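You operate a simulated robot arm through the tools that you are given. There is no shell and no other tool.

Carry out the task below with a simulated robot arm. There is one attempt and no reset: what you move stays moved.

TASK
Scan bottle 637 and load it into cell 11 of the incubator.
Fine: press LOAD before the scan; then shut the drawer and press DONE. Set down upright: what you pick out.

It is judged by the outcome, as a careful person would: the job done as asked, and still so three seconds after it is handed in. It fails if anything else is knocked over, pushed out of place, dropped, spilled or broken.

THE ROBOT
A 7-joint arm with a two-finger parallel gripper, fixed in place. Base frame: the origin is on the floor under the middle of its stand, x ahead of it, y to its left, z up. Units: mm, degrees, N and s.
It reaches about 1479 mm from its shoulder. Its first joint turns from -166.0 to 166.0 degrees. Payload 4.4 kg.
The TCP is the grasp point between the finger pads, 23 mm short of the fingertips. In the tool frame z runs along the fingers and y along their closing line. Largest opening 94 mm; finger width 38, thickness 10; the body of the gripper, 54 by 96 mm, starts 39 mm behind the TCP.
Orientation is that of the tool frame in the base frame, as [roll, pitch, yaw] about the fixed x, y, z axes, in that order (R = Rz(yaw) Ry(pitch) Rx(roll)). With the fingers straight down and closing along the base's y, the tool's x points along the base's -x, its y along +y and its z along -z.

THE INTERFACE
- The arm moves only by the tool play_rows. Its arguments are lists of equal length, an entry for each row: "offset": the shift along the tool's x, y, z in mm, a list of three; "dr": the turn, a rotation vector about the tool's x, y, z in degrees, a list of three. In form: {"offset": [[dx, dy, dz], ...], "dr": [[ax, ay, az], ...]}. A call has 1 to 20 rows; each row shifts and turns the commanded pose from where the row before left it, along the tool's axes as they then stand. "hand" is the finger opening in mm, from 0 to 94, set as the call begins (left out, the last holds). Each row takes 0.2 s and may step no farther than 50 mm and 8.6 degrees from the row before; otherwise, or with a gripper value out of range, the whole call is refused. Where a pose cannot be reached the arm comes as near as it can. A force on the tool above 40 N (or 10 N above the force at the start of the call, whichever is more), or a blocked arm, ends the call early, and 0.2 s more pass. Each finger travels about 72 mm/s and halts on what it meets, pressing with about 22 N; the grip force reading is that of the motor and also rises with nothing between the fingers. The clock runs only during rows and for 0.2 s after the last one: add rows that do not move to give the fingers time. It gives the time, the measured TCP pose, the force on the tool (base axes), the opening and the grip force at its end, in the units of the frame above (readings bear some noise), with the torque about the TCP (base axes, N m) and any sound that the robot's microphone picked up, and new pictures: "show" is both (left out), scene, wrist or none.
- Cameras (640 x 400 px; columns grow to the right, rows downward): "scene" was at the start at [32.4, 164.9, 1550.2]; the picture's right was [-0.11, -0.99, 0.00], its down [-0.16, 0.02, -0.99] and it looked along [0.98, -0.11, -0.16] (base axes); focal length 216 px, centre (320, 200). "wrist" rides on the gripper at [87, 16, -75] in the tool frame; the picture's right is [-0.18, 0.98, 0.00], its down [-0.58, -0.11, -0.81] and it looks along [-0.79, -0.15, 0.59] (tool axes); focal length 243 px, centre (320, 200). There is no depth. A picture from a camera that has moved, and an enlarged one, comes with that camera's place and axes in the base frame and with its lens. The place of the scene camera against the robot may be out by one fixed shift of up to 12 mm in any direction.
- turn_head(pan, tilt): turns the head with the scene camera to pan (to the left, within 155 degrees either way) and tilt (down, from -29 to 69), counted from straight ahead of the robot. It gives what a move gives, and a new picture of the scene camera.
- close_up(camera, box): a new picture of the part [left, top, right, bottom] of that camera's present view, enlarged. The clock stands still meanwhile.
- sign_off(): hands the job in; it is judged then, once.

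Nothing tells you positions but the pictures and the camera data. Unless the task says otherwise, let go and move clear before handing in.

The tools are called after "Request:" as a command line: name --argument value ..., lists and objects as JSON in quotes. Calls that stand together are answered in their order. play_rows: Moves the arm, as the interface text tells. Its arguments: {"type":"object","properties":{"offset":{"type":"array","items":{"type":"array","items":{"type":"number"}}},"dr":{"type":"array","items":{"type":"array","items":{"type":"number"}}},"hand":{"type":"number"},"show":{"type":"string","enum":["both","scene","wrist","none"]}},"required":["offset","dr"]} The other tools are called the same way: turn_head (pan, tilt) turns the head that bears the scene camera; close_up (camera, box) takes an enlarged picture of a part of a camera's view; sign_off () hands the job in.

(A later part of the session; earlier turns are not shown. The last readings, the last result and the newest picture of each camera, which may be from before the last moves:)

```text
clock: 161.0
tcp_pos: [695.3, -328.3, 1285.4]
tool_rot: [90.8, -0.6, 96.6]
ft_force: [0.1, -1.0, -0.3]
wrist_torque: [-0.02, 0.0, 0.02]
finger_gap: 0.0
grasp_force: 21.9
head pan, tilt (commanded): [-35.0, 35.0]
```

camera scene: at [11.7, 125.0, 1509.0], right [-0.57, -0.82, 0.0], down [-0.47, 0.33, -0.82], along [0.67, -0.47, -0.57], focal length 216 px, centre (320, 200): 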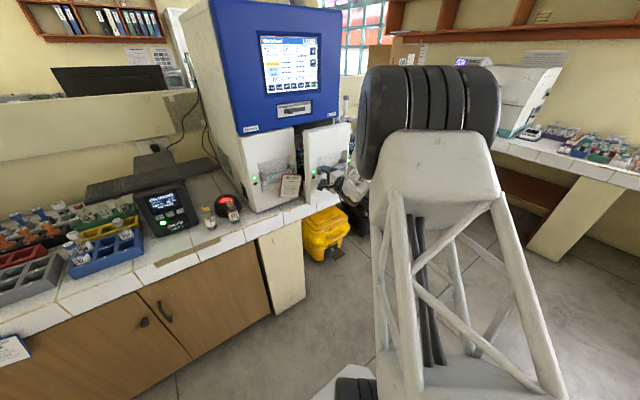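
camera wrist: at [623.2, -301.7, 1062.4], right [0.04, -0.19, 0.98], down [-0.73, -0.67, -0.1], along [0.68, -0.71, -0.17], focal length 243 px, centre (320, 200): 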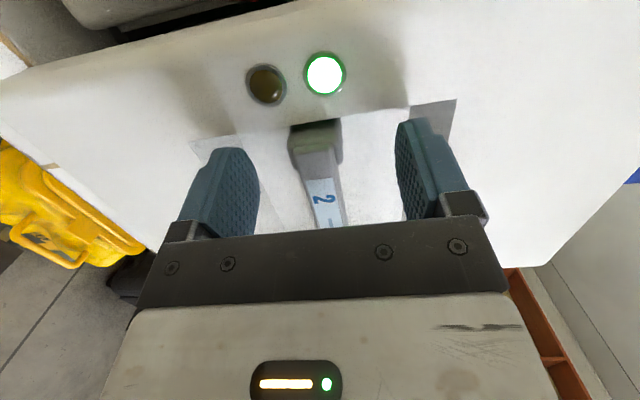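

Request:
play_rows --offset '[[0, 0, 0], [0, 0, 0], [0, 0, 0], [0, 0, 0], [0, 0, 0], [0, 0, 0]]' --dr '[[8.2, 0, 0], [8.2, 0, 0], [8.2, 0, 0], [8.2, 0, 0], [8.2, 0, 0], [0, 0, 0]]' --show "scene"

```text
clock: 162.4
tcp_pos: [693.2, -330.8, 1281.3]
tool_rot: [131.9, -0.8, 96.5]
ft_force: [0.0, -0.2, -0.1]
wrist_torque: [0.0, 0.0, -0.01]
finger_gap: 0.0
grasp_force: 22.1
head pan, tilt (commanded): [-35.0, 35.0]
camera scene: at [12.3, 124.7, 1509.1], right [-0.57, -0.82, 0.0], down [-0.47, 0.33, -0.82], along [0.67, -0.47, -0.57], focal length 216 px, centre (320, 200)
```

scene: 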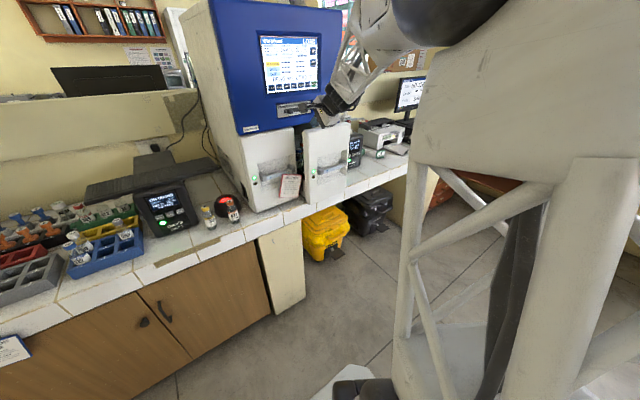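

Request:
play_rows --offset '[[0, 0, 0], [0, 0, 0], [0, 0, 0], [0, 0, 0], [0, 0, 0], [0, 0, 0], [0, 0, 0]]' --dr '[[8.2, 0, 0], [8.2, 0, 0], [8.2, 0, 0], [8.2, 0, 0], [8.2, 0, 0], [7, 0, 0], [0, 0, 0]]' --show "both"

```text
clock: 164.0
tcp_pos: [693.7, -329.1, 1281.1]
tool_rot: [179.8, -0.7, 96.6]
ft_force: [-0.2, 0.0, 0.1]
wrist_torque: [0.0, 0.02, 0.02]
finger_gap: 0.1
grasp_force: 22.2
head pan, tilt (commanded): [-35.0, 35.0]
camera scene: at [12.3, 124.7, 1509.1], right [-0.57, -0.82, 0.0], down [-0.47, 0.33, -0.82], along [0.67, -0.47, -0.57], focal length 216 px, centre (320, 200)
camera wrist: at [699.0, -242.7, 1356.1], right [1.0, -0.07, 0.0], down [-0.04, -0.6, 0.8], along [-0.05, -0.8, -0.6], focal length 243 px, centre (320, 200)
```

scene: 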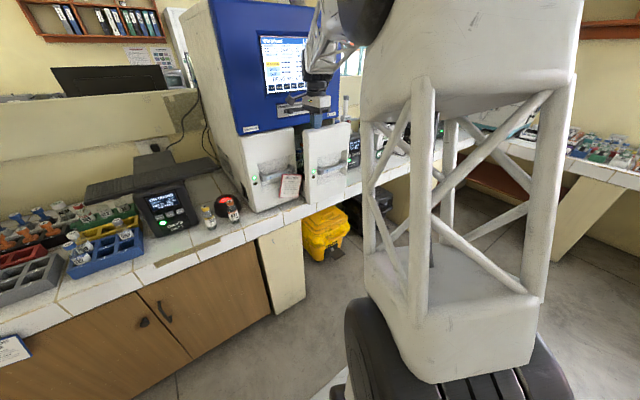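
wrist: 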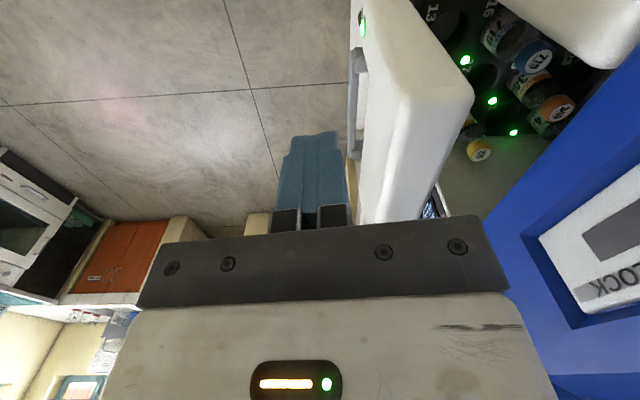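

The tool points straight down and the wrist camera now sees into drawer 2 – I can see cell numbers. Zooming.

Request:
close_up --camera "wrist" --box '[400, 0, 600, 180]'

```text
2.22 times, centred on (500, 90) of wrist
camera zoom: at [699.0, -242.7, 1356.1], right [1.0, -0.07, 0.0], down [-0.04, -0.6, 0.8], along [-0.05, -0.8, -0.6], focal length 539 px, centre (-80, 444)
```

zoom: 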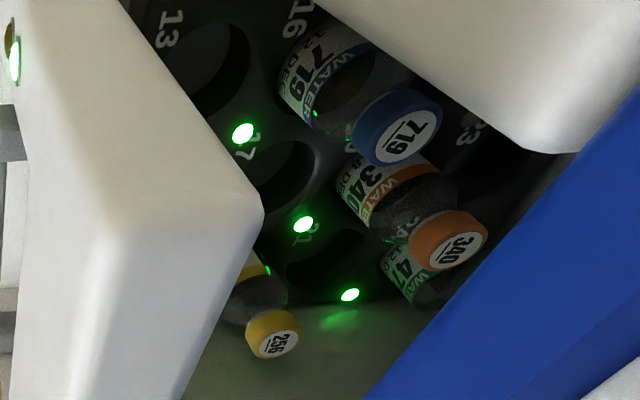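

Drawer 2's cells start at 13, so drawer 1 must hold cells 1–12 and cell 11 is there. I'll shut drawer 2 again: first tilt the tool forward to push with the fingertips.

Request:
play_rows --offset '[[0, 0, 0], [0, 0, 0], [0, 0, 0], [0, 0, 0], [0, 0, 0], [0, 0, 0], [0, 0, 0]]' --dr '[[-7.5, 0, 0], [-7.5, 0, 0], [-7.5, 0, 0], [-7.5, 0, 0], [-7.5, 0, 0], [-7.5, 0, 0], [0, 0, 0]]' --show "none"

```text
clock: 165.6
tcp_pos: [693.3, -329.3, 1280.6]
tool_rot: [134.7, -0.7, 96.6]
ft_force: [-0.2, -1.3, 0.0]
wrist_torque: [0.0, 0.01, 0.03]
finger_gap: 0.0
grasp_force: 22.1
head pan, tilt (commanded): [-35.0, 35.0]
```

Request:
play_rows --offset '[[-33.7, -22.9, 19.5], [-33.7, -22.9, 19.5], [-33.7, -22.9, 19.5], [0, 0, 0]]' --dr '[[0, 0, 0], [0, 0, 0], [0, 0, 0], [0, 0, 0]]' --show "scene"

```text
clock: 166.6
tcp_pos: [701.1, -430.7, 1192.3]
tool_rot: [134.7, -0.7, 96.5]
ft_force: [1.0, -0.3, 0.0]
wrist_torque: [0.01, 0.0, 0.0]
finger_gap: 0.2
grasp_force: 21.9
head pan, tilt (commanded): [-35.0, 35.0]
camera scene: at [12.3, 124.7, 1509.1], right [-0.57, -0.82, 0.0], down [-0.47, 0.33, -0.82], along [0.67, -0.47, -0.57], focal length 216 px, centre (320, 200)
```

scene: 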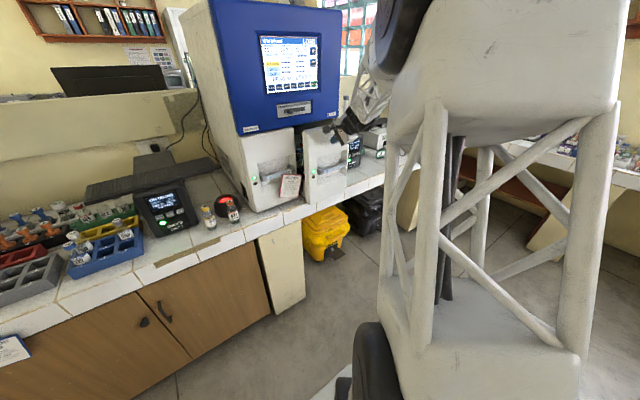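

In position in front of drawer 2's upper face. Pushing it shut.

Request:
play_rows --offset '[[-1.7, 10.5, 10.6], [-1.7, 10.5, 10.6], [-1.7, 10.5, 10.6], [-1.7, 10.5, 10.6], [-1.7, 10.5, 10.6], [-1.7, 10.5, 10.6], [-1.1, 7, 7], [0, 0, 0]]' --dr '[[0, 0, 0], [0, 0, 0], [0, 0, 0], [0, 0, 0], [0, 0, 0], [0, 0, 0], [0, 0, 0], [0, 0, 0]]' --show "scene"

Request:
close_up --camera "scene" --box '[230, 95, 370, 215]'

```text
clock: 168.4
tcp_pos: [798.2, -429.4, 1190.1]
tool_rot: [134.8, -0.6, 96.6]
ft_force: [0.8, 0.5, 0.1]
wrist_torque: [0.04, -0.01, 0.02]
finger_gap: 0.0
grasp_force: 21.6
head pan, tilt (commanded): [-35.0, 35.0]
camera scene: at [12.3, 124.7, 1509.1], right [-0.57, -0.82, 0.0], down [-0.47, 0.33, -0.82], along [0.67, -0.47, -0.57], focal length 216 px, centre (320, 200)
```

scene: 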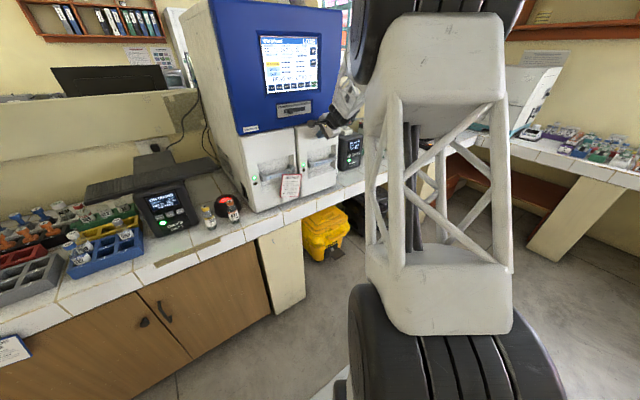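

```text
3.33 times, centred on (300, 155) of scene
camera zoom: at [12.3, 124.7, 1509.1], right [-0.57, -0.82, 0.0], down [-0.47, 0.33, -0.82], along [0.67, -0.47, -0.57], focal length 720 px, centre (387, 350)
```

zoom: 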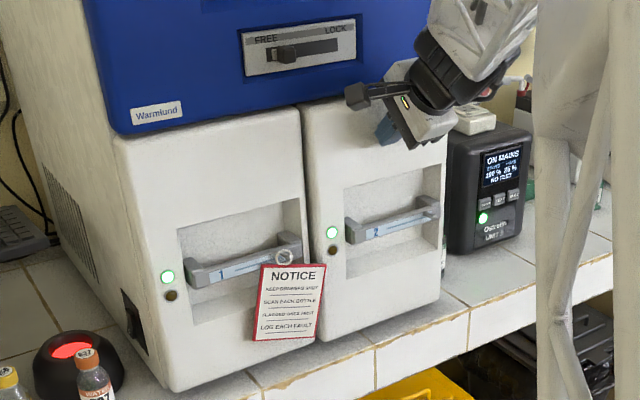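

Request:
play_rows --offset '[[-1, 6, 6], [-0.6, 3.5, 3.5], [-0.5, 3, 3], [-0.4, 2.1, 2.1], [-0.4, 2.1, 2.1]]' --dr '[[0, 0, 0], [0, 0, 0], [0, 0, 0], [0, 0, 0], [0, 0, 0]]' --show "none"

```text
clock: 169.1
tcp_pos: [810.2, -429.2, 1189.6]
tool_rot: [134.9, -0.7, 96.6]
ft_force: [-26.0, 4.4, 4.3]
wrist_torque: [0.0, 0.17, -0.29]
finger_gap: 0.0
grasp_force: 22.6
head pan, tilt (commanded): [-35.0, 35.0]
stopped in row 3: the force on the tool passed its limit at 56 N (the readings are from after the stop); the commanded pose is now the measured one
```

Drawer 2 is shut (firm stop felt). Now I'll retreat, level the tool, and go to handle 1.

Request:
play_rows --offset '[[3.5, -21, -21.2], [3.5, -21, -21.2], [0, 0, 0], [0, 0, 0], [0, 0, 0], [0, 0, 0], [0, 0, 0], [0, 0, 0], [0, 0, 0]]' --dr '[[0, 0, 0], [0, 0, 0], [-7.5, 0, 0], [-7.5, 0, 0], [-7.5, 0, 0], [-7.5, 0, 0], [-7.5, 0, 0], [-7.5, 0, 0], [0, 0, 0]]' --hand 66 --show "scene"

Request:
close_up --camera "scene" --box '[250, 25, 330, 100]'

```text
clock: 171.1
tcp_pos: [752.0, -430.9, 1188.1]
tool_rot: [89.8, -0.8, 96.6]
ft_force: [0.2, 0.5, 0.4]
wrist_torque: [-0.04, -0.03, -0.04]
finger_gap: 65.9
grasp_force: 0.0
head pan, tilt (commanded): [-35.0, 35.0]
camera scene: at [12.2, 124.7, 1509.1], right [-0.57, -0.82, 0.0], down [-0.47, 0.33, -0.82], along [0.67, -0.47, -0.57], focal length 216 px, centre (320, 200)
```

scene: 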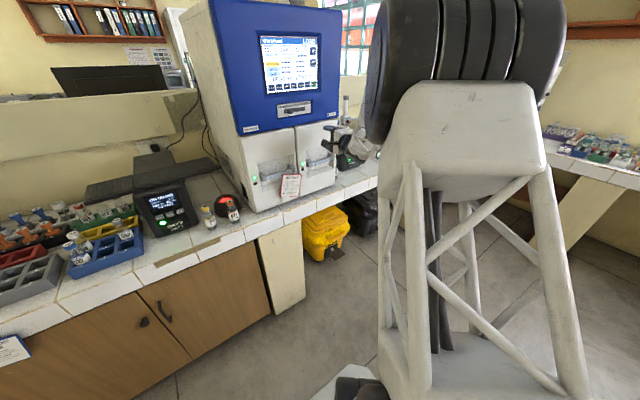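

```text
5.33 times, centred on (290, 62) of scene
camera zoom: at [12.2, 124.7, 1509.1], right [-0.57, -0.82, 0.0], down [-0.47, 0.33, -0.82], along [0.67, -0.47, -0.57], focal length 1152 px, centre (480, 933)
```

zoom: 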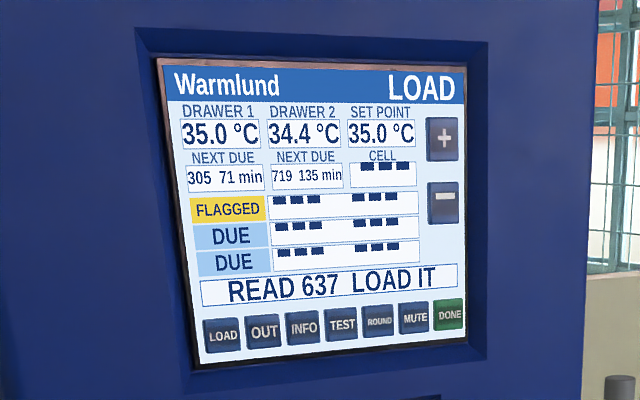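

Request:
play_rows --offset '[[47.6, 0, 5.5], [47.6, 0, 5.5], [47.6, 0, 5.5], [47.6, 0, 5.5], [47.6, 0, 5.5], [0, 0, 0]]' --dr '[[0, 0, 0], [0, 0, 0], [0, 0, 0], [0, 0, 0], [0, 0, 0], [0, 0, 0]]' --show "scene"

```text
clock: 172.5
tcp_pos: [748.4, -187.2, 1189.9]
tool_rot: [90.0, -0.8, 96.6]
ft_force: [0.2, 0.6, 1.2]
wrist_torque: [-0.02, 0.02, -0.01]
finger_gap: 65.9
grasp_force: 0.1
head pan, tilt (commanded): [-35.0, 35.0]
camera scene: at [12.2, 124.8, 1509.1], right [-0.57, -0.82, 0.0], down [-0.47, 0.33, -0.82], along [0.67, -0.47, -0.57], focal length 216 px, centre (320, 200)
```

scene: 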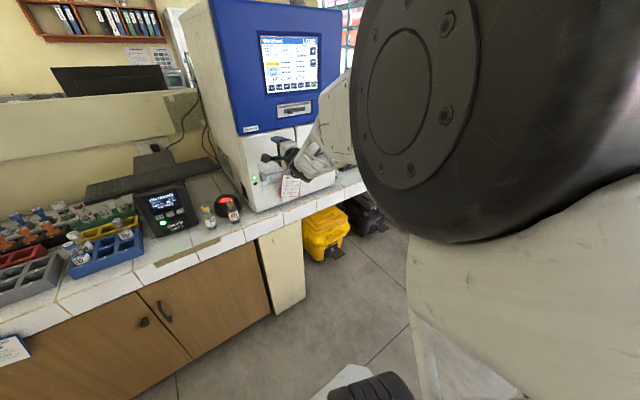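

Request:
play_rows --offset '[[0, -36.5, 2], [0, -36.5, 2], [0, -36.5, 2], [0, -36.5, 2], [0, 0, 0]]' --dr '[[0, 0, 0], [0, 0, 0], [0, 0, 0], [0, 0, 0], [0, 0, 0]]' --show "wrist"

Request:
close_up --camera "scene" --box '[230, 110, 340, 210]'

```text
clock: 173.7
tcp_pos: [756.9, -187.6, 1047.6]
tool_rot: [89.9, -0.8, 96.6]
ft_force: [0.4, 0.2, -0.2]
wrist_torque: [0.0, 0.03, 0.01]
finger_gap: 65.9
grasp_force: 0.2
head pan, tilt (commanded): [-35.0, 35.0]
camera wrist: at [672.5, -110.3, 1064.7], right [0.02, -0.2, 0.98], down [-0.73, -0.67, -0.12], along [0.68, -0.72, -0.16], focal length 243 px, centre (320, 200)
```

wrist: 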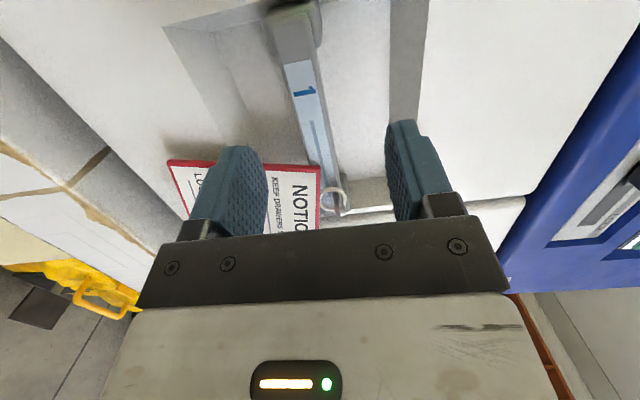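

```text
4.00 times, centred on (285, 160) of scene
camera zoom: at [12.3, 124.7, 1509.1], right [-0.57, -0.82, 0.0], down [-0.47, 0.33, -0.82], along [0.67, -0.47, -0.57], focal length 864 px, centre (460, 360)
```

zoom: 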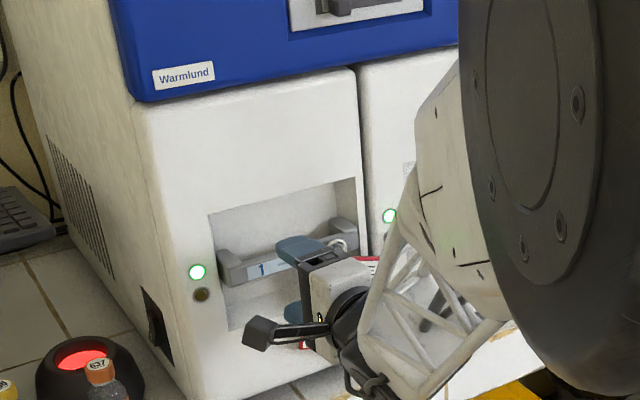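

Aligned with bar 1. I'll shift a little left, away from the notice, then advance around the bar.

Request:
play_rows --offset '[[11.9, -4, 1.4], [-1.6, 0, 14.3], [-1.6, 0, 14.3], [-1.6, 0, 14.3], [0, 0, 0]]' --dr '[[0, 0, 0], [0, 0, 0], [0, 0, 0], [0, 0, 0], [0, 0, 0]]' --show "wrist"

Request:
close_up --camera "wrist" --box '[180, 0, 460, 240]'

```text
clock: 174.9
tcp_pos: [801.1, -173.7, 1042.7]
tool_rot: [89.8, -0.8, 96.6]
ft_force: [0.7, 0.0, 0.6]
wrist_torque: [0.02, 0.0, 0.03]
finger_gap: 66.3
grasp_force: 0.0
head pan, tilt (commanded): [-35.0, 35.0]
camera wrist: at [717.7, -97.2, 1059.1], right [0.02, -0.2, 0.98], down [-0.73, -0.67, -0.12], along [0.68, -0.72, -0.16], focal length 243 px, centre (320, 200)
```

wrist: 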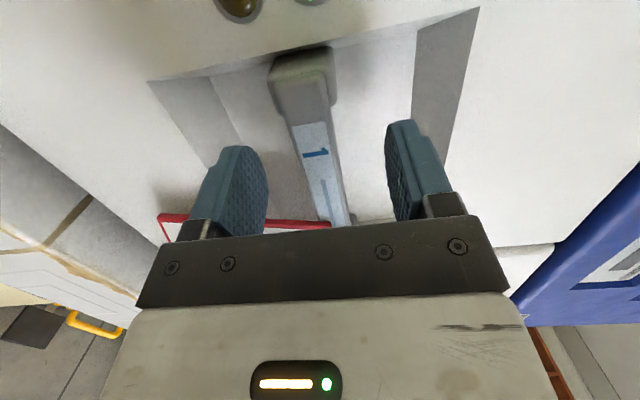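

```text
1.67 times, centred on (320, 120) of wrist
camera zoom: at [717.7, -97.2, 1059.1], right [0.02, -0.2, 0.98], down [-0.73, -0.67, -0.12], along [0.68, -0.72, -0.16], focal length 404 px, centre (320, 333)
```

zoom: 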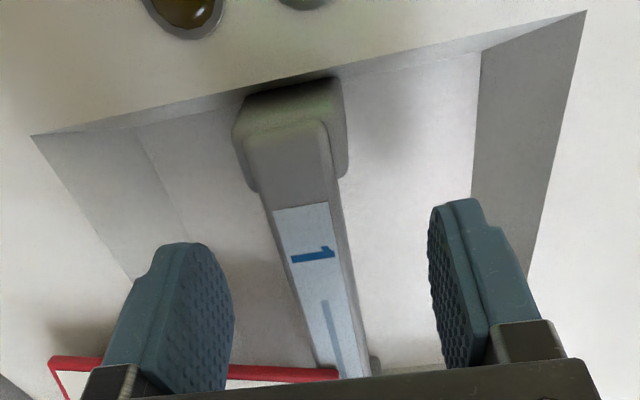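

Request:
play_rows --offset '[[-1.5, 0, 13], [-1.5, 0.5, 13], [0, 0, 0]]' --dr '[[0, 0, 0], [0, 0, 0], [0, 0, 0]]' --show "none"

```text
clock: 175.7
tcp_pos: [830.4, -173.5, 1041.8]
tool_rot: [90.0, -0.7, 96.6]
ft_force: [0.1, 1.6, 0.1]
wrist_torque: [-0.01, 0.01, -0.01]
finger_gap: 65.9
grasp_force: 0.1
head pan, tilt (commanded): [-35.0, 35.0]
```

Request:
play_rows --offset '[[0, 0, 0], [0, 0, 0], [0, 0, 0], [0, 0, 0]]' --dr '[[0, 0, 0], [0, 0, 0], [0, 0, 0], [0, 0, 0]]' --hand 10 --show "wrist"

```text
clock: 176.7
tcp_pos: [829.1, -172.4, 1040.5]
tool_rot: [90.0, -0.8, 96.6]
ft_force: [0.5, -1.0, -13.9]
wrist_torque: [-2.01, 0.1, -0.12]
finger_gap: 22.4
grasp_force: 45.0
head pan, tilt (commanded): [-35.0, 35.0]
camera wrist: at [744.7, -96.6, 1057.3], right [0.02, -0.2, 0.98], down [-0.73, -0.67, -0.12], along [0.68, -0.72, -0.16], focal length 243 px, centre (320, 200)
```

wrist: 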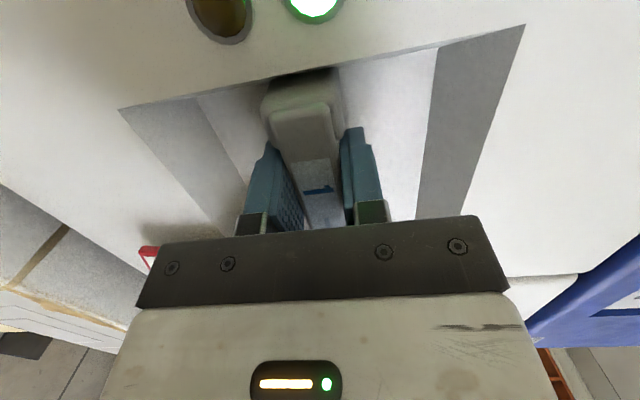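

Bar 1 is gripped. Pulling drawer 1 in small steps, watching side force.

Request:
play_rows --offset '[[1.25, -0.4, -9.92], [1.25, 0, -9.92], [0, 0, 0]]' --dr '[[0, 0, 0], [0, 0, 0], [0, 0, 0]]' --show "none"

```text
clock: 177.5
tcp_pos: [810.7, -172.9, 1041.9]
tool_rot: [89.9, -0.8, 96.7]
ft_force: [-0.1, 9.1, -18.4]
wrist_torque: [-1.62, 0.05, -0.9]
finger_gap: 22.2
grasp_force: 45.3
head pan, tilt (commanded): [-35.0, 35.0]
```

Request:
play_rows --offset '[[1.6, -0.5, -9.92], [1.35, 0, -9.92], [1.35, 0, -9.92], [0, 0, 0]]' --dr '[[0, 0, 0], [0, 0, 0], [0, 0, 0], [0, 0, 0]]' --show "none"

```text
clock: 178.5
tcp_pos: [780.0, -173.9, 1040.5]
tool_rot: [89.9, -0.8, 96.5]
ft_force: [2.3, 8.0, -28.1]
wrist_torque: [-1.58, -0.08, -1.16]
finger_gap: 22.2
grasp_force: 44.4
head pan, tilt (commanded): [-35.0, 35.0]
```

Request:
play_rows --offset '[[1.5, -0.9, -9.92], [1.4, -0.1, -9.92], [1.4, -0.1, -9.92], [0, 0, 0]]' --dr '[[0, 0, 0], [0, 0, 0], [0, 0, 0], [0, 0, 0]]' --show "scene"

```text
clock: 179.4
tcp_pos: [750.4, -173.3, 1040.3]
tool_rot: [90.0, -0.7, 96.4]
ft_force: [-1.9, -12.5, -1.4]
wrist_torque: [-2.07, 0.17, -0.42]
finger_gap: 22.2
grasp_force: 45.2
head pan, tilt (commanded): [-35.0, 35.0]
stopped in row 4: the force on the tool passed its limit at 42 N (the readings are from after the stop); the commanded pose is now the measured one
camera scene: at [12.2, 124.6, 1509.1], right [-0.57, -0.82, 0.0], down [-0.47, 0.33, -0.82], along [0.67, -0.47, -0.57], focal length 216 px, centre (320, 200)
```

scene: 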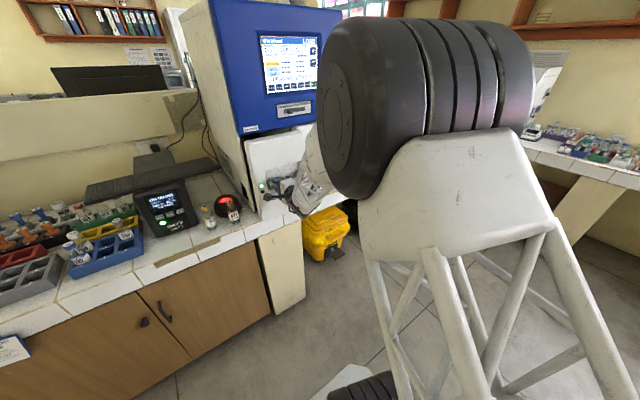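

Request:
play_rows --offset '[[0.9, 0, -9.92], [1.2, -0.2, -9.92], [1.2, -0.2, -9.92], [0, 0, 0]]' --dr '[[0, 0, 0], [0, 0, 0], [0, 0, 0], [0, 0, 0]]' --show "none"

```text
clock: 180.4
tcp_pos: [719.8, -173.9, 1042.0]
tool_rot: [89.8, -0.7, 96.6]
ft_force: [0.8, 30.5, 7.5]
wrist_torque: [-1.68, 0.25, 0.53]
finger_gap: 22.3
grasp_force: 45.2
head pan, tilt (commanded): [-35.0, 35.0]
```

Request:
play_rows --offset '[[2.2, -0.1, -9.92], [1.4, -0.1, -9.92], [1.4, -0.1, -9.92], [0, 0, 0]]' --dr '[[0, 0, 0], [0, 0, 0], [0, 0, 0], [0, 0, 0]]' --show "none"

```text
clock: 181.4
tcp_pos: [691.4, -172.8, 1041.6]
tool_rot: [89.9, -0.8, 96.4]
ft_force: [0.6, -33.9, 7.8]
wrist_torque: [-1.71, 0.11, -0.77]
finger_gap: 22.5
grasp_force: 44.7
head pan, tilt (commanded): [-35.0, 35.0]
```

Request:
play_rows --offset '[[0.3, -0.2, -9.92], [1.3, -0.1, -9.92], [1.3, -0.1, -9.92], [0, 0, 0]]' --dr '[[0, 0, 0], [0, 0, 0], [0, 0, 0], [0, 0, 0]]' --show "none"

```text
clock: 182.2
tcp_pos: [661.9, -172.5, 1039.7]
tool_rot: [89.8, -0.6, 96.4]
ft_force: [2.2, -10.7, -2.4]
wrist_torque: [-2.02, 0.16, -1.12]
finger_gap: 22.2
grasp_force: 45.0
head pan, tilt (commanded): [-35.0, 35.0]
stopped in row 3: the force on the tool passed its limit at 46 N (the readings are from after the stop); the commanded pose is now the measured one
```

Drawer 1 is ~167 mm open and the arm still has room here. Continuing.

Request:
play_rows --offset '[[0.9, 0, -9.92], [1.2, 0, -9.92], [0, 0, 0]]' --dr '[[0, 0, 0], [0, 0, 0], [0, 0, 0]]' --show "scene"

Request:
close_up --camera "scene" --box '[220, 90, 340, 220]'

```text
clock: 182.9
tcp_pos: [643.4, -171.9, 1041.5]
tool_rot: [89.7, -0.7, 96.4]
ft_force: [2.5, -13.4, 8.5]
wrist_torque: [-1.95, 0.29, -0.05]
finger_gap: 22.4
grasp_force: 44.9
head pan, tilt (commanded): [-35.0, 35.0]
camera scene: at [12.2, 124.6, 1509.1], right [-0.57, -0.82, 0.0], down [-0.47, 0.33, -0.82], along [0.67, -0.47, -0.57], focal length 216 px, centre (320, 200)
```

scene: 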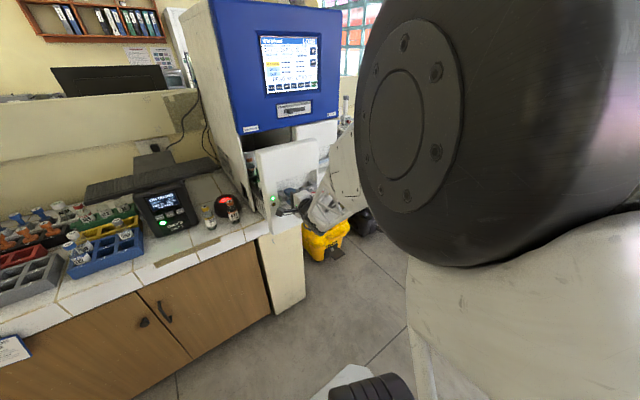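

```text
3.08 times, centred on (280, 155) of scene
camera zoom: at [12.2, 124.6, 1509.1], right [-0.57, -0.82, 0.0], down [-0.47, 0.33, -0.82], along [0.67, -0.47, -0.57], focal length 665 px, centre (443, 338)
```

zoom: 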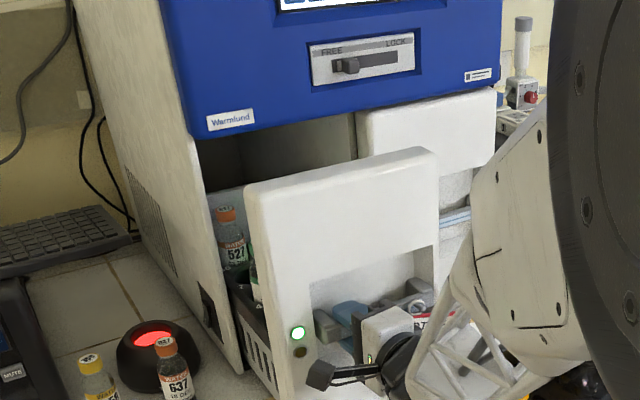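

Working out the numbering (three per row, four rows: 1‑2‑3 front … 10‑11‑12 back), cell 11 is in the back row's middle, so the drawer must open far. I'll keep pulling.

Request:
play_rows --offset '[[0.9, -0.2, -9.92], [1.2, 0, -9.92], [1.2, 0, -9.92], [0, 0, 0]]' --dr '[[0, 0, 0], [0, 0, 0], [0, 0, 0], [0, 0, 0]]' --show "none"

```text
clock: 183.9
tcp_pos: [610.6, -172.3, 1039.9]
tool_rot: [89.8, -0.7, 96.5]
ft_force: [1.2, -8.1, 16.0]
wrist_torque: [-1.61, 0.16, -0.61]
finger_gap: 22.2
grasp_force: 44.7
head pan, tilt (commanded): [-35.0, 35.0]
```

Request:
play_rows --offset '[[1.1, 0.3, -9.92], [1.2, 0.1, -9.92], [1.2, 0.1, -9.92], [0, 0, 0]]' --dr '[[0, 0, 0], [0, 0, 0], [0, 0, 0], [0, 0, 0]]' --show "none"

```text
clock: 184.9
tcp_pos: [584.6, -172.5, 1041.2]
tool_rot: [89.7, -0.7, 96.3]
ft_force: [3.4, -20.9, 14.1]
wrist_torque: [-1.85, 0.23, -0.87]
finger_gap: 22.2
grasp_force: 44.8
head pan, tilt (commanded): [-35.0, 35.0]
```

Request:
play_rows --offset '[[0.5, 0.2, -9.92], [1.1, 0.1, -9.92], [0, 0, 0]]' --dr '[[0, 0, 0], [0, 0, 0], [0, 0, 0]]' --show "scene"

Request:
close_up --camera "scene" --box '[220, 90, 340, 220]'

```text
clock: 185.8
tcp_pos: [564.9, -173.2, 1041.6]
tool_rot: [89.7, -0.6, 96.7]
ft_force: [1.8, 18.9, 33.0]
wrist_torque: [-1.9, 0.51, 1.12]
finger_gap: 22.6
grasp_force: 45.1
head pan, tilt (commanded): [-35.0, 35.0]
camera scene: at [12.0, 125.0, 1509.1], right [-0.57, -0.82, 0.0], down [-0.47, 0.33, -0.82], along [0.67, -0.47, -0.57], focal length 216 px, centre (320, 200)
```

scene: 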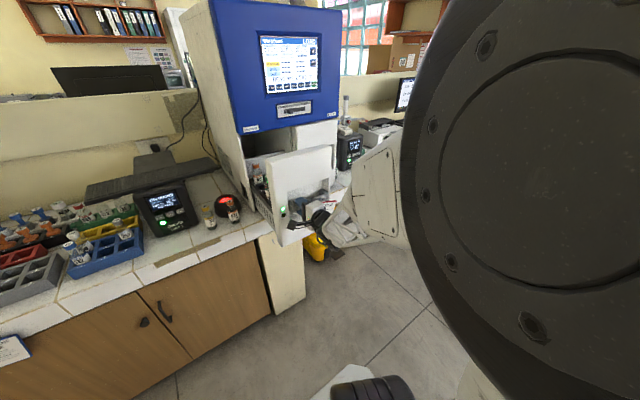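

```text
3.08 times, centred on (280, 155) of scene
camera zoom: at [12.0, 125.0, 1509.1], right [-0.57, -0.82, 0.0], down [-0.47, 0.33, -0.82], along [0.67, -0.47, -0.57], focal length 665 px, centre (443, 338)
```

zoom: 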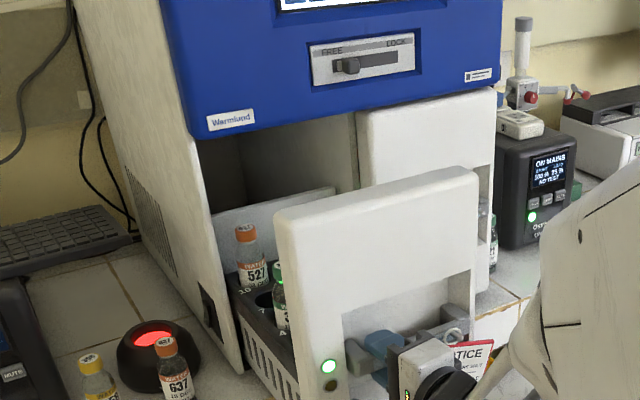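

Drawer 1 is about 265 mm open; its back plate is visible, so the back row should be accessible. I'll release the bar and back out carefully.

Request:
play_rows --offset '[[0, 0.8, 0], [0, 0, 0], [0, 0, 0], [0, 0, 0]]' --dr '[[0, 0, 0], [0, 0, 0], [0, 0, 0], [0, 0, 0]]' --hand 84 --show "none"

```text
clock: 186.8
tcp_pos: [563.4, -174.0, 1040.3]
tool_rot: [89.8, -0.8, 96.5]
ft_force: [0.3, 0.3, -0.2]
wrist_torque: [-0.01, 0.02, 0.0]
finger_gap: 84.0
grasp_force: 0.0
head pan, tilt (commanded): [-35.0, 35.0]
```

Request:
play_rows --offset '[[0.5, 0, -10], [0.5, 0, -10], [0, 0, 0]]' --dr '[[0, 0, 0], [0, 0, 0], [0, 0, 0]]' --show "none"

```text
clock: 187.6
tcp_pos: [542.0, -174.7, 1042.0]
tool_rot: [89.7, -0.7, 96.6]
ft_force: [0.8, -0.7, -0.1]
wrist_torque: [-0.04, 0.02, 0.0]
finger_gap: 84.1
grasp_force: 0.1
head pan, tilt (commanded): [-35.0, 35.0]
```

Request:
play_rows --offset '[[0.5, 0, -10], [0.5, 0, -10], [0.5, 0, -8], [0, 0, 0]]' --dr '[[0, 0, 0], [0, 0, 0], [0, 0, 0], [0, 0, 0]]' --show "wrist"

```text
clock: 188.6
tcp_pos: [514.7, -176.4, 1041.4]
tool_rot: [89.8, -0.8, 96.5]
ft_force: [-0.3, -0.8, -0.6]
wrist_torque: [-0.03, -0.01, 0.03]
finger_gap: 83.9
grasp_force: 0.0
head pan, tilt (commanded): [-35.0, 35.0]
camera wrist: at [431.3, -98.1, 1057.5], right [0.02, -0.2, 0.98], down [-0.74, -0.67, -0.12], along [0.68, -0.72, -0.16], focal length 243 px, centre (320, 200)
```

wrist: 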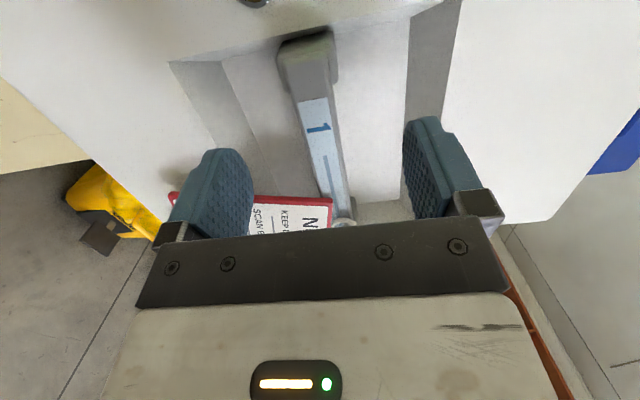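

Free of the handle. I'll raise up and then point the tool down to look into the drawer.

Request:
play_rows --offset '[[0, 46, 0], [0, 46, 0], [0, 46, 0], [0, 46, 0], [0, 46, 0], [0, 46, 5], [0, 0, 0]]' --dr '[[0, 0, 0], [0, 0, 0], [0, 0, 0], [0, 0, 0], [0, 0, 0], [0, 0, 0], [0, 0, 0]]' --show "none"

```text
clock: 190.2
tcp_pos: [518.9, -177.9, 1317.5]
tool_rot: [89.8, -0.7, 96.4]
ft_force: [1.2, 0.4, 0.2]
wrist_torque: [-0.02, -0.01, -0.01]
finger_gap: 84.1
grasp_force: 0.1
head pan, tilt (commanded): [-35.0, 35.0]
```

Request:
play_rows --offset '[[0, 0, 15], [0, 0, 15], [0, 0, 15], [0, 0, 15], [0, 0, 15], [0, 0, 0]]' --dr '[[8.2, 0, 0], [8.2, 0, 0], [8.2, 0, 0], [8.2, 0, 0], [8.2, 0, 0], [0, 0, 0]]' --show "none"

```text
clock: 191.6
tcp_pos: [591.0, -169.6, 1300.4]
tool_rot: [130.9, -0.7, 96.5]
ft_force: [-0.4, -0.3, 0.3]
wrist_torque: [-0.01, -0.02, -0.02]
finger_gap: 84.1
grasp_force: 0.0
head pan, tilt (commanded): [-35.0, 35.0]
```

Request:
play_rows --offset '[[0, 0, 0], [0, 0, 0], [0, 0, 0], [0, 0, 0], [0, 0, 0], [0, 0, 0], [0, 0, 0]]' --dr '[[8.2, 0, 0], [8.2, 0, 0], [8.2, 0, 0], [8.2, 0, 0], [8.2, 0, 0], [8, 0, 0], [0, 0, 0]]' --show "both"

```text
clock: 193.2
tcp_pos: [590.3, -169.8, 1297.9]
tool_rot: [179.8, -0.8, 96.4]
ft_force: [-0.2, -0.2, 0.6]
wrist_torque: [-0.01, -0.02, -0.03]
finger_gap: 84.2
grasp_force: 0.0
head pan, tilt (commanded): [-35.0, 35.0]
camera scene: at [12.4, 124.8, 1509.1], right [-0.57, -0.82, 0.0], down [-0.47, 0.33, -0.82], along [0.67, -0.47, -0.57], focal length 216 px, centre (320, 200)
camera wrist: at [595.0, -84.6, 1372.8], right [1.0, -0.07, 0.0], down [-0.04, -0.6, 0.8], along [-0.06, -0.8, -0.6], focal length 243 px, centre (320, 200)
```

scene: 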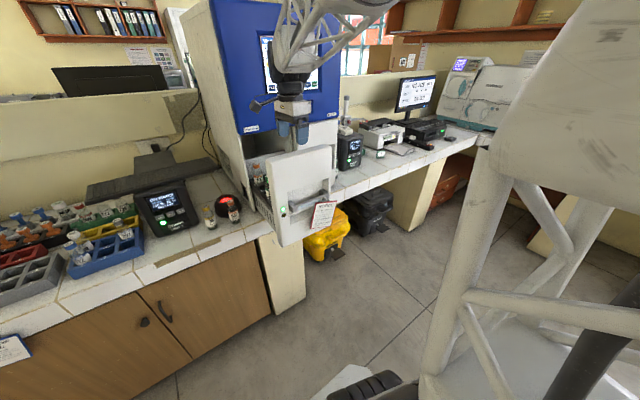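
wrist: 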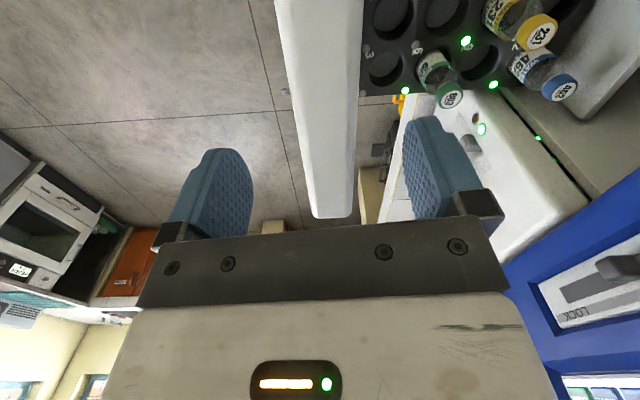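

The wrist camera now sees down into drawer 1. Zooming in on the cells.

Request:
close_up --camera "wrist" --box '[340, 0, 620, 150]'

Request:
close_up --camera "scene" --box '[235, 120, 345, 240]'

```text
2.29 times, centred on (480, 75) of wrist
camera zoom: at [595.0, -84.6, 1372.8], right [1.0, -0.07, 0.0], down [-0.04, -0.6, 0.8], along [-0.06, -0.8, -0.6], focal length 555 px, centre (-46, 486)
```

zoom: 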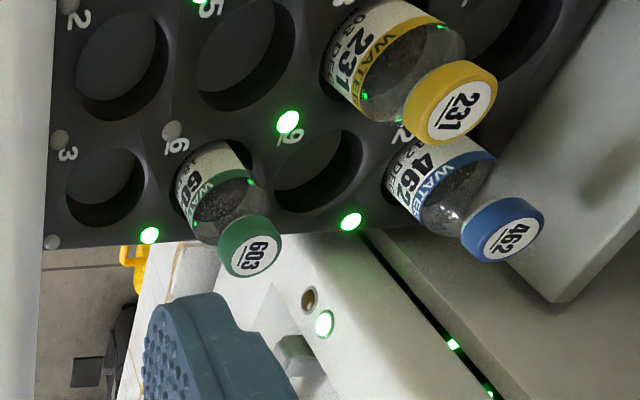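

```text
3.33 times, centred on (290, 180) of scene
camera zoom: at [12.4, 124.8, 1509.1], right [-0.57, -0.82, 0.0], down [-0.47, 0.33, -0.82], along [0.67, -0.47, -0.57], focal length 720 px, centre (420, 267)
```

zoom: 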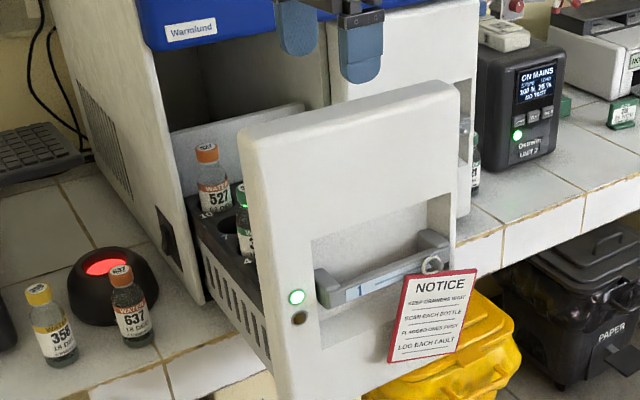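

Cells are clear now: column/row pitch ~60 mm, tray top z≈1038, bottle tops ≈1118; cell 11 (middle, back row, at about [855, −188]) looks empty but still under the overhanging head. I'll pull the drawer further by pushing its front panel from behind with closed fingers.

Request:
play_rows --offset '[[-4.5, 39.7, 0], [-0.5, 4, 0], [0, 0, 0]]' --dr '[[0, 0, 0], [0, 0, 0], [0, 0, 0]]' --hand 0 --show "wrist"

Request:
close_up --camera "wrist" --box '[230, 0, 610, 230]'

```text
clock: 193.9
tcp_pos: [634.1, -173.3, 1299.2]
tool_rot: [179.8, -0.7, 96.5]
ft_force: [0.1, -0.5, -0.1]
wrist_torque: [0.02, -0.03, 0.02]
finger_gap: 0.0
grasp_force: 22.4
head pan, tilt (commanded): [-35.0, 35.0]
camera wrist: at [639.7, -86.8, 1373.6], right [1.0, -0.07, 0.0], down [-0.04, -0.6, 0.8], along [-0.06, -0.8, -0.6], focal length 243 px, centre (320, 200)
```

wrist: 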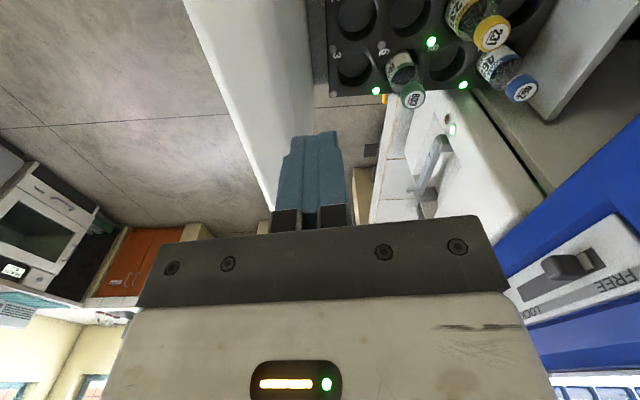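

```text
1.68 times, centred on (420, 115) of wrist
camera zoom: at [639.7, -86.8, 1373.6], right [1.0, -0.07, 0.0], down [-0.04, -0.6, 0.8], along [-0.06, -0.8, -0.6], focal length 409 px, centre (152, 343)
```

zoom: 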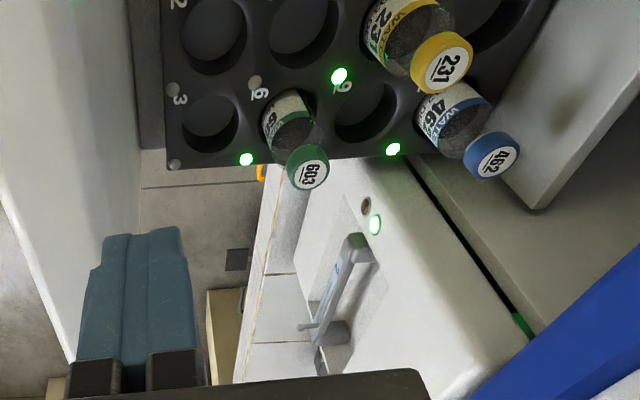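

Request:
play_rows --offset '[[0, 0, 30], [0, 0, 30], [0, 0, 24], [0, 0, 0]]' --dr '[[0, 0, 0], [0, 0, 0], [0, 0, 0], [0, 0, 0]]' --show "none"

```text
clock: 194.9
tcp_pos: [634.3, -168.9, 1216.5]
tool_rot: [179.8, -0.7, 96.5]
ft_force: [0.5, 0.6, 1.0]
wrist_torque: [0.03, 0.0, 0.0]
finger_gap: 0.0
grasp_force: 22.1
head pan, tilt (commanded): [-35.0, 35.0]
```

Request:
play_rows --offset '[[1.1, -9.94, 0], [1.1, -9.94, 0], [1.1, -9.94, 0], [1.1, -9.94, 0], [1.1, -9.94, 0], [0, 0, 0]]' --dr '[[0, 0, 0], [0, 0, 0], [0, 0, 0], [0, 0, 0], [0, 0, 0], [0, 0, 0]]' --show "both"

Request:
close_up --camera "scene" --box '[235, 120, 345, 240]'

```text
clock: 196.3
tcp_pos: [583.3, -171.1, 1215.1]
tool_rot: [179.7, -0.8, 96.6]
ft_force: [0.9, 0.0, -0.3]
wrist_torque: [-0.01, 0.02, 0.0]
finger_gap: 0.0
grasp_force: 21.9
head pan, tilt (commanded): [-35.0, 35.0]
camera scene: at [12.4, 124.9, 1509.3], right [-0.57, -0.82, 0.0], down [-0.47, 0.33, -0.82], along [0.67, -0.47, -0.57], focal length 216 px, centre (320, 200)
camera wrist: at [589.3, -84.2, 1288.7], right [1.0, -0.07, 0.0], down [-0.04, -0.6, 0.8], along [-0.06, -0.8, -0.6], focal length 243 px, centre (320, 200)
```

scene: 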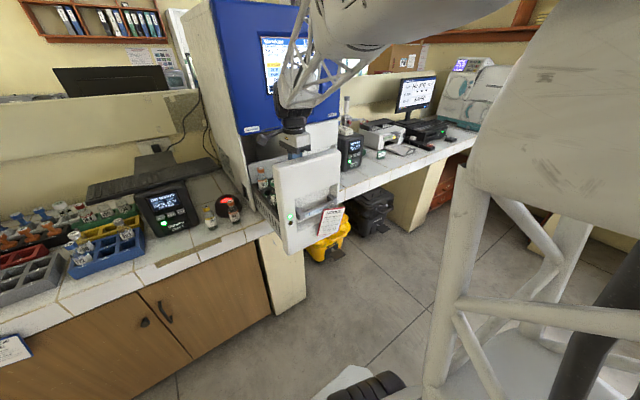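
wrist: 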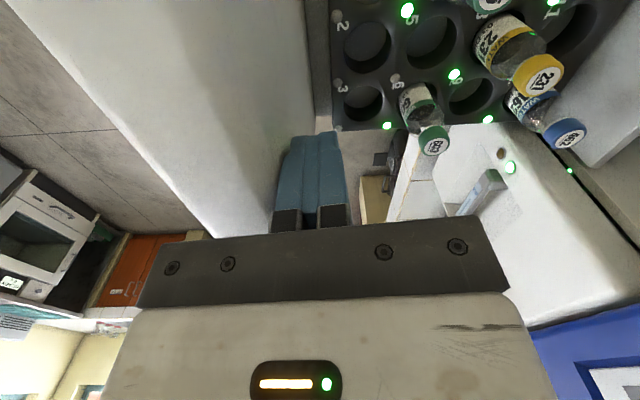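

```text
3.33 times, centred on (290, 180) of scene
camera zoom: at [12.4, 124.9, 1509.3], right [-0.57, -0.82, 0.0], down [-0.47, 0.33, -0.82], along [0.67, -0.47, -0.57], focal length 720 px, centre (420, 267)
```

zoom: 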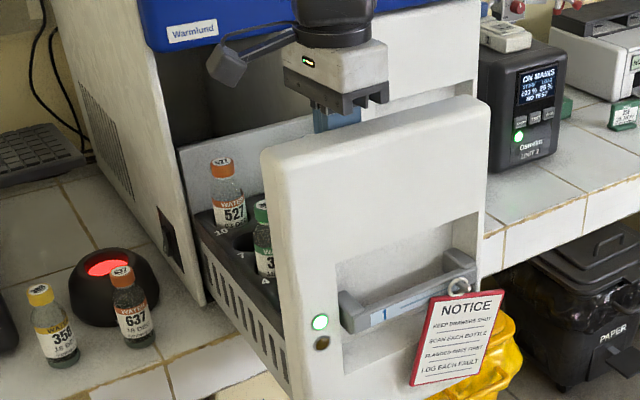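

The drawer comes along easily. Pulling ~40 mm more.

Request:
play_rows --offset '[[1.1, -9.94, 0], [1.1, -9.94, 0], [1.1, -9.94, 0], [1.1, -9.94, 0], [0, 0, 0]]' --dr '[[0, 0, 0], [0, 0, 0], [0, 0, 0], [0, 0, 0], [0, 0, 0]]' --show "wrist"

Request:
close_up --camera "scene" --box '[235, 120, 345, 240]'

Request:
close_up --camera "wrist" --box '[310, 0, 640, 180]'

```text
clock: 197.6
tcp_pos: [543.5, -170.3, 1214.2]
tool_rot: [179.8, -0.6, 96.4]
ft_force: [-0.8, 0.3, -1.0]
wrist_torque: [0.01, -0.04, -0.05]
finger_gap: 0.2
grasp_force: 22.1
head pan, tilt (commanded): [-35.0, 35.0]
camera wrist: at [549.6, -83.3, 1289.2], right [1.0, -0.07, 0.0], down [-0.05, -0.6, 0.8], along [-0.06, -0.8, -0.6], focal length 243 px, centre (320, 200)
```

wrist: 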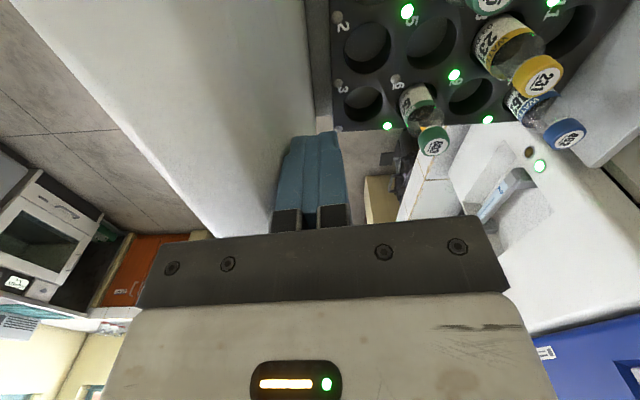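

```text
3.33 times, centred on (290, 180) of scene
camera zoom: at [12.2, 124.7, 1509.1], right [-0.57, -0.82, 0.0], down [-0.47, 0.33, -0.82], along [0.67, -0.47, -0.57], focal length 720 px, centre (420, 267)
```

zoom: 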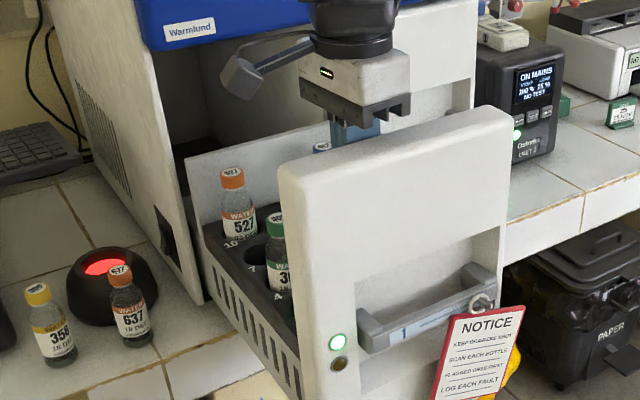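

```text
1.94 times, centred on (475, 90) of wrist
camera zoom: at [549.6, -83.3, 1289.2], right [1.0, -0.07, 0.0], down [-0.05, -0.6, 0.8], along [-0.06, -0.8, -0.6], focal length 470 px, centre (19, 413)
```

zoom: 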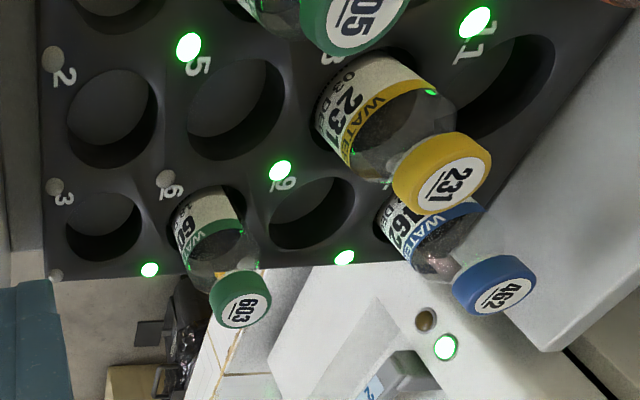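

Cell 11 is now clearly visible and empty (its lamp lit), at about [775, −186] with the tray top near z 1029. I'll withdraw the fingers upward and go fetch the bottle.

Request:
play_rows --offset '[[-1.1, 9.9, 0], [0, 0, -40], [0, 0, -45], [0, 0, 0]]' --dr '[[0, 0, 0], [0, 0, 0], [0, 0, 0], [0, 0, 0]]' --hand 60 --show "none"

```text
clock: 198.6
tcp_pos: [553.4, -169.4, 1297.7]
tool_rot: [179.8, -0.7, 96.5]
ft_force: [0.0, -0.2, 0.0]
wrist_torque: [0.01, 0.02, -0.01]
finger_gap: 60.2
grasp_force: 0.0
head pan, tilt (commanded): [-35.0, 35.0]
```

Request:
play_rows --offset '[[45.1, 15.1, 0.5], [45.1, 15.1, 0.5], [0, 0, 0]]' --dr '[[0, 0, 0], [0, 0, 0], [0, 0, 0]]' --show "scene"

```text
clock: 199.3
tcp_pos: [576.4, -72.9, 1298.3]
tool_rot: [179.8, -0.7, 96.4]
ft_force: [-0.3, 0.9, 0.9]
wrist_torque: [-0.02, -0.02, -0.02]
finger_gap: 60.0
grasp_force: 0.1
head pan, tilt (commanded): [-35.0, 35.0]
camera scene: at [12.2, 124.8, 1509.1], right [-0.57, -0.82, 0.0], down [-0.47, 0.33, -0.82], along [0.67, -0.47, -0.57], focal length 216 px, centre (320, 200)
```

scene: 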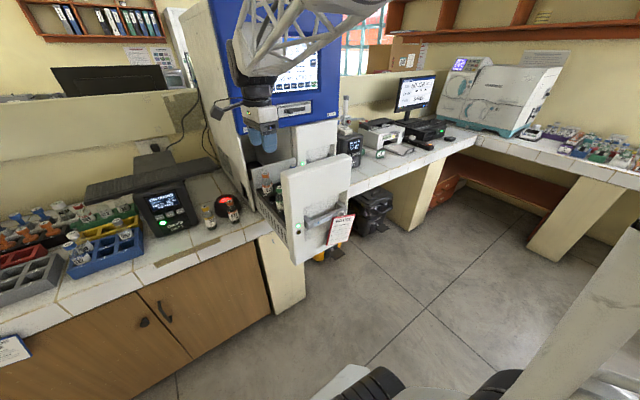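

Request:
play_rows --offset '[[45.1, 15.1, 0.5], [43, 15.1, 0.5], [0, 0, 0]]' --dr '[[0, 0, 0], [0, 0, 0], [0, 0, 0]]' --show "none"

```text
clock: 200.2
tcp_pos: [595.8, 13.4, 1296.6]
tool_rot: [179.7, -0.6, 96.4]
ft_force: [-0.5, -0.5, -0.3]
wrist_torque: [0.02, 0.0, 0.0]
finger_gap: 59.9
grasp_force: 0.0
head pan, tilt (commanded): [-35.0, 35.0]
```

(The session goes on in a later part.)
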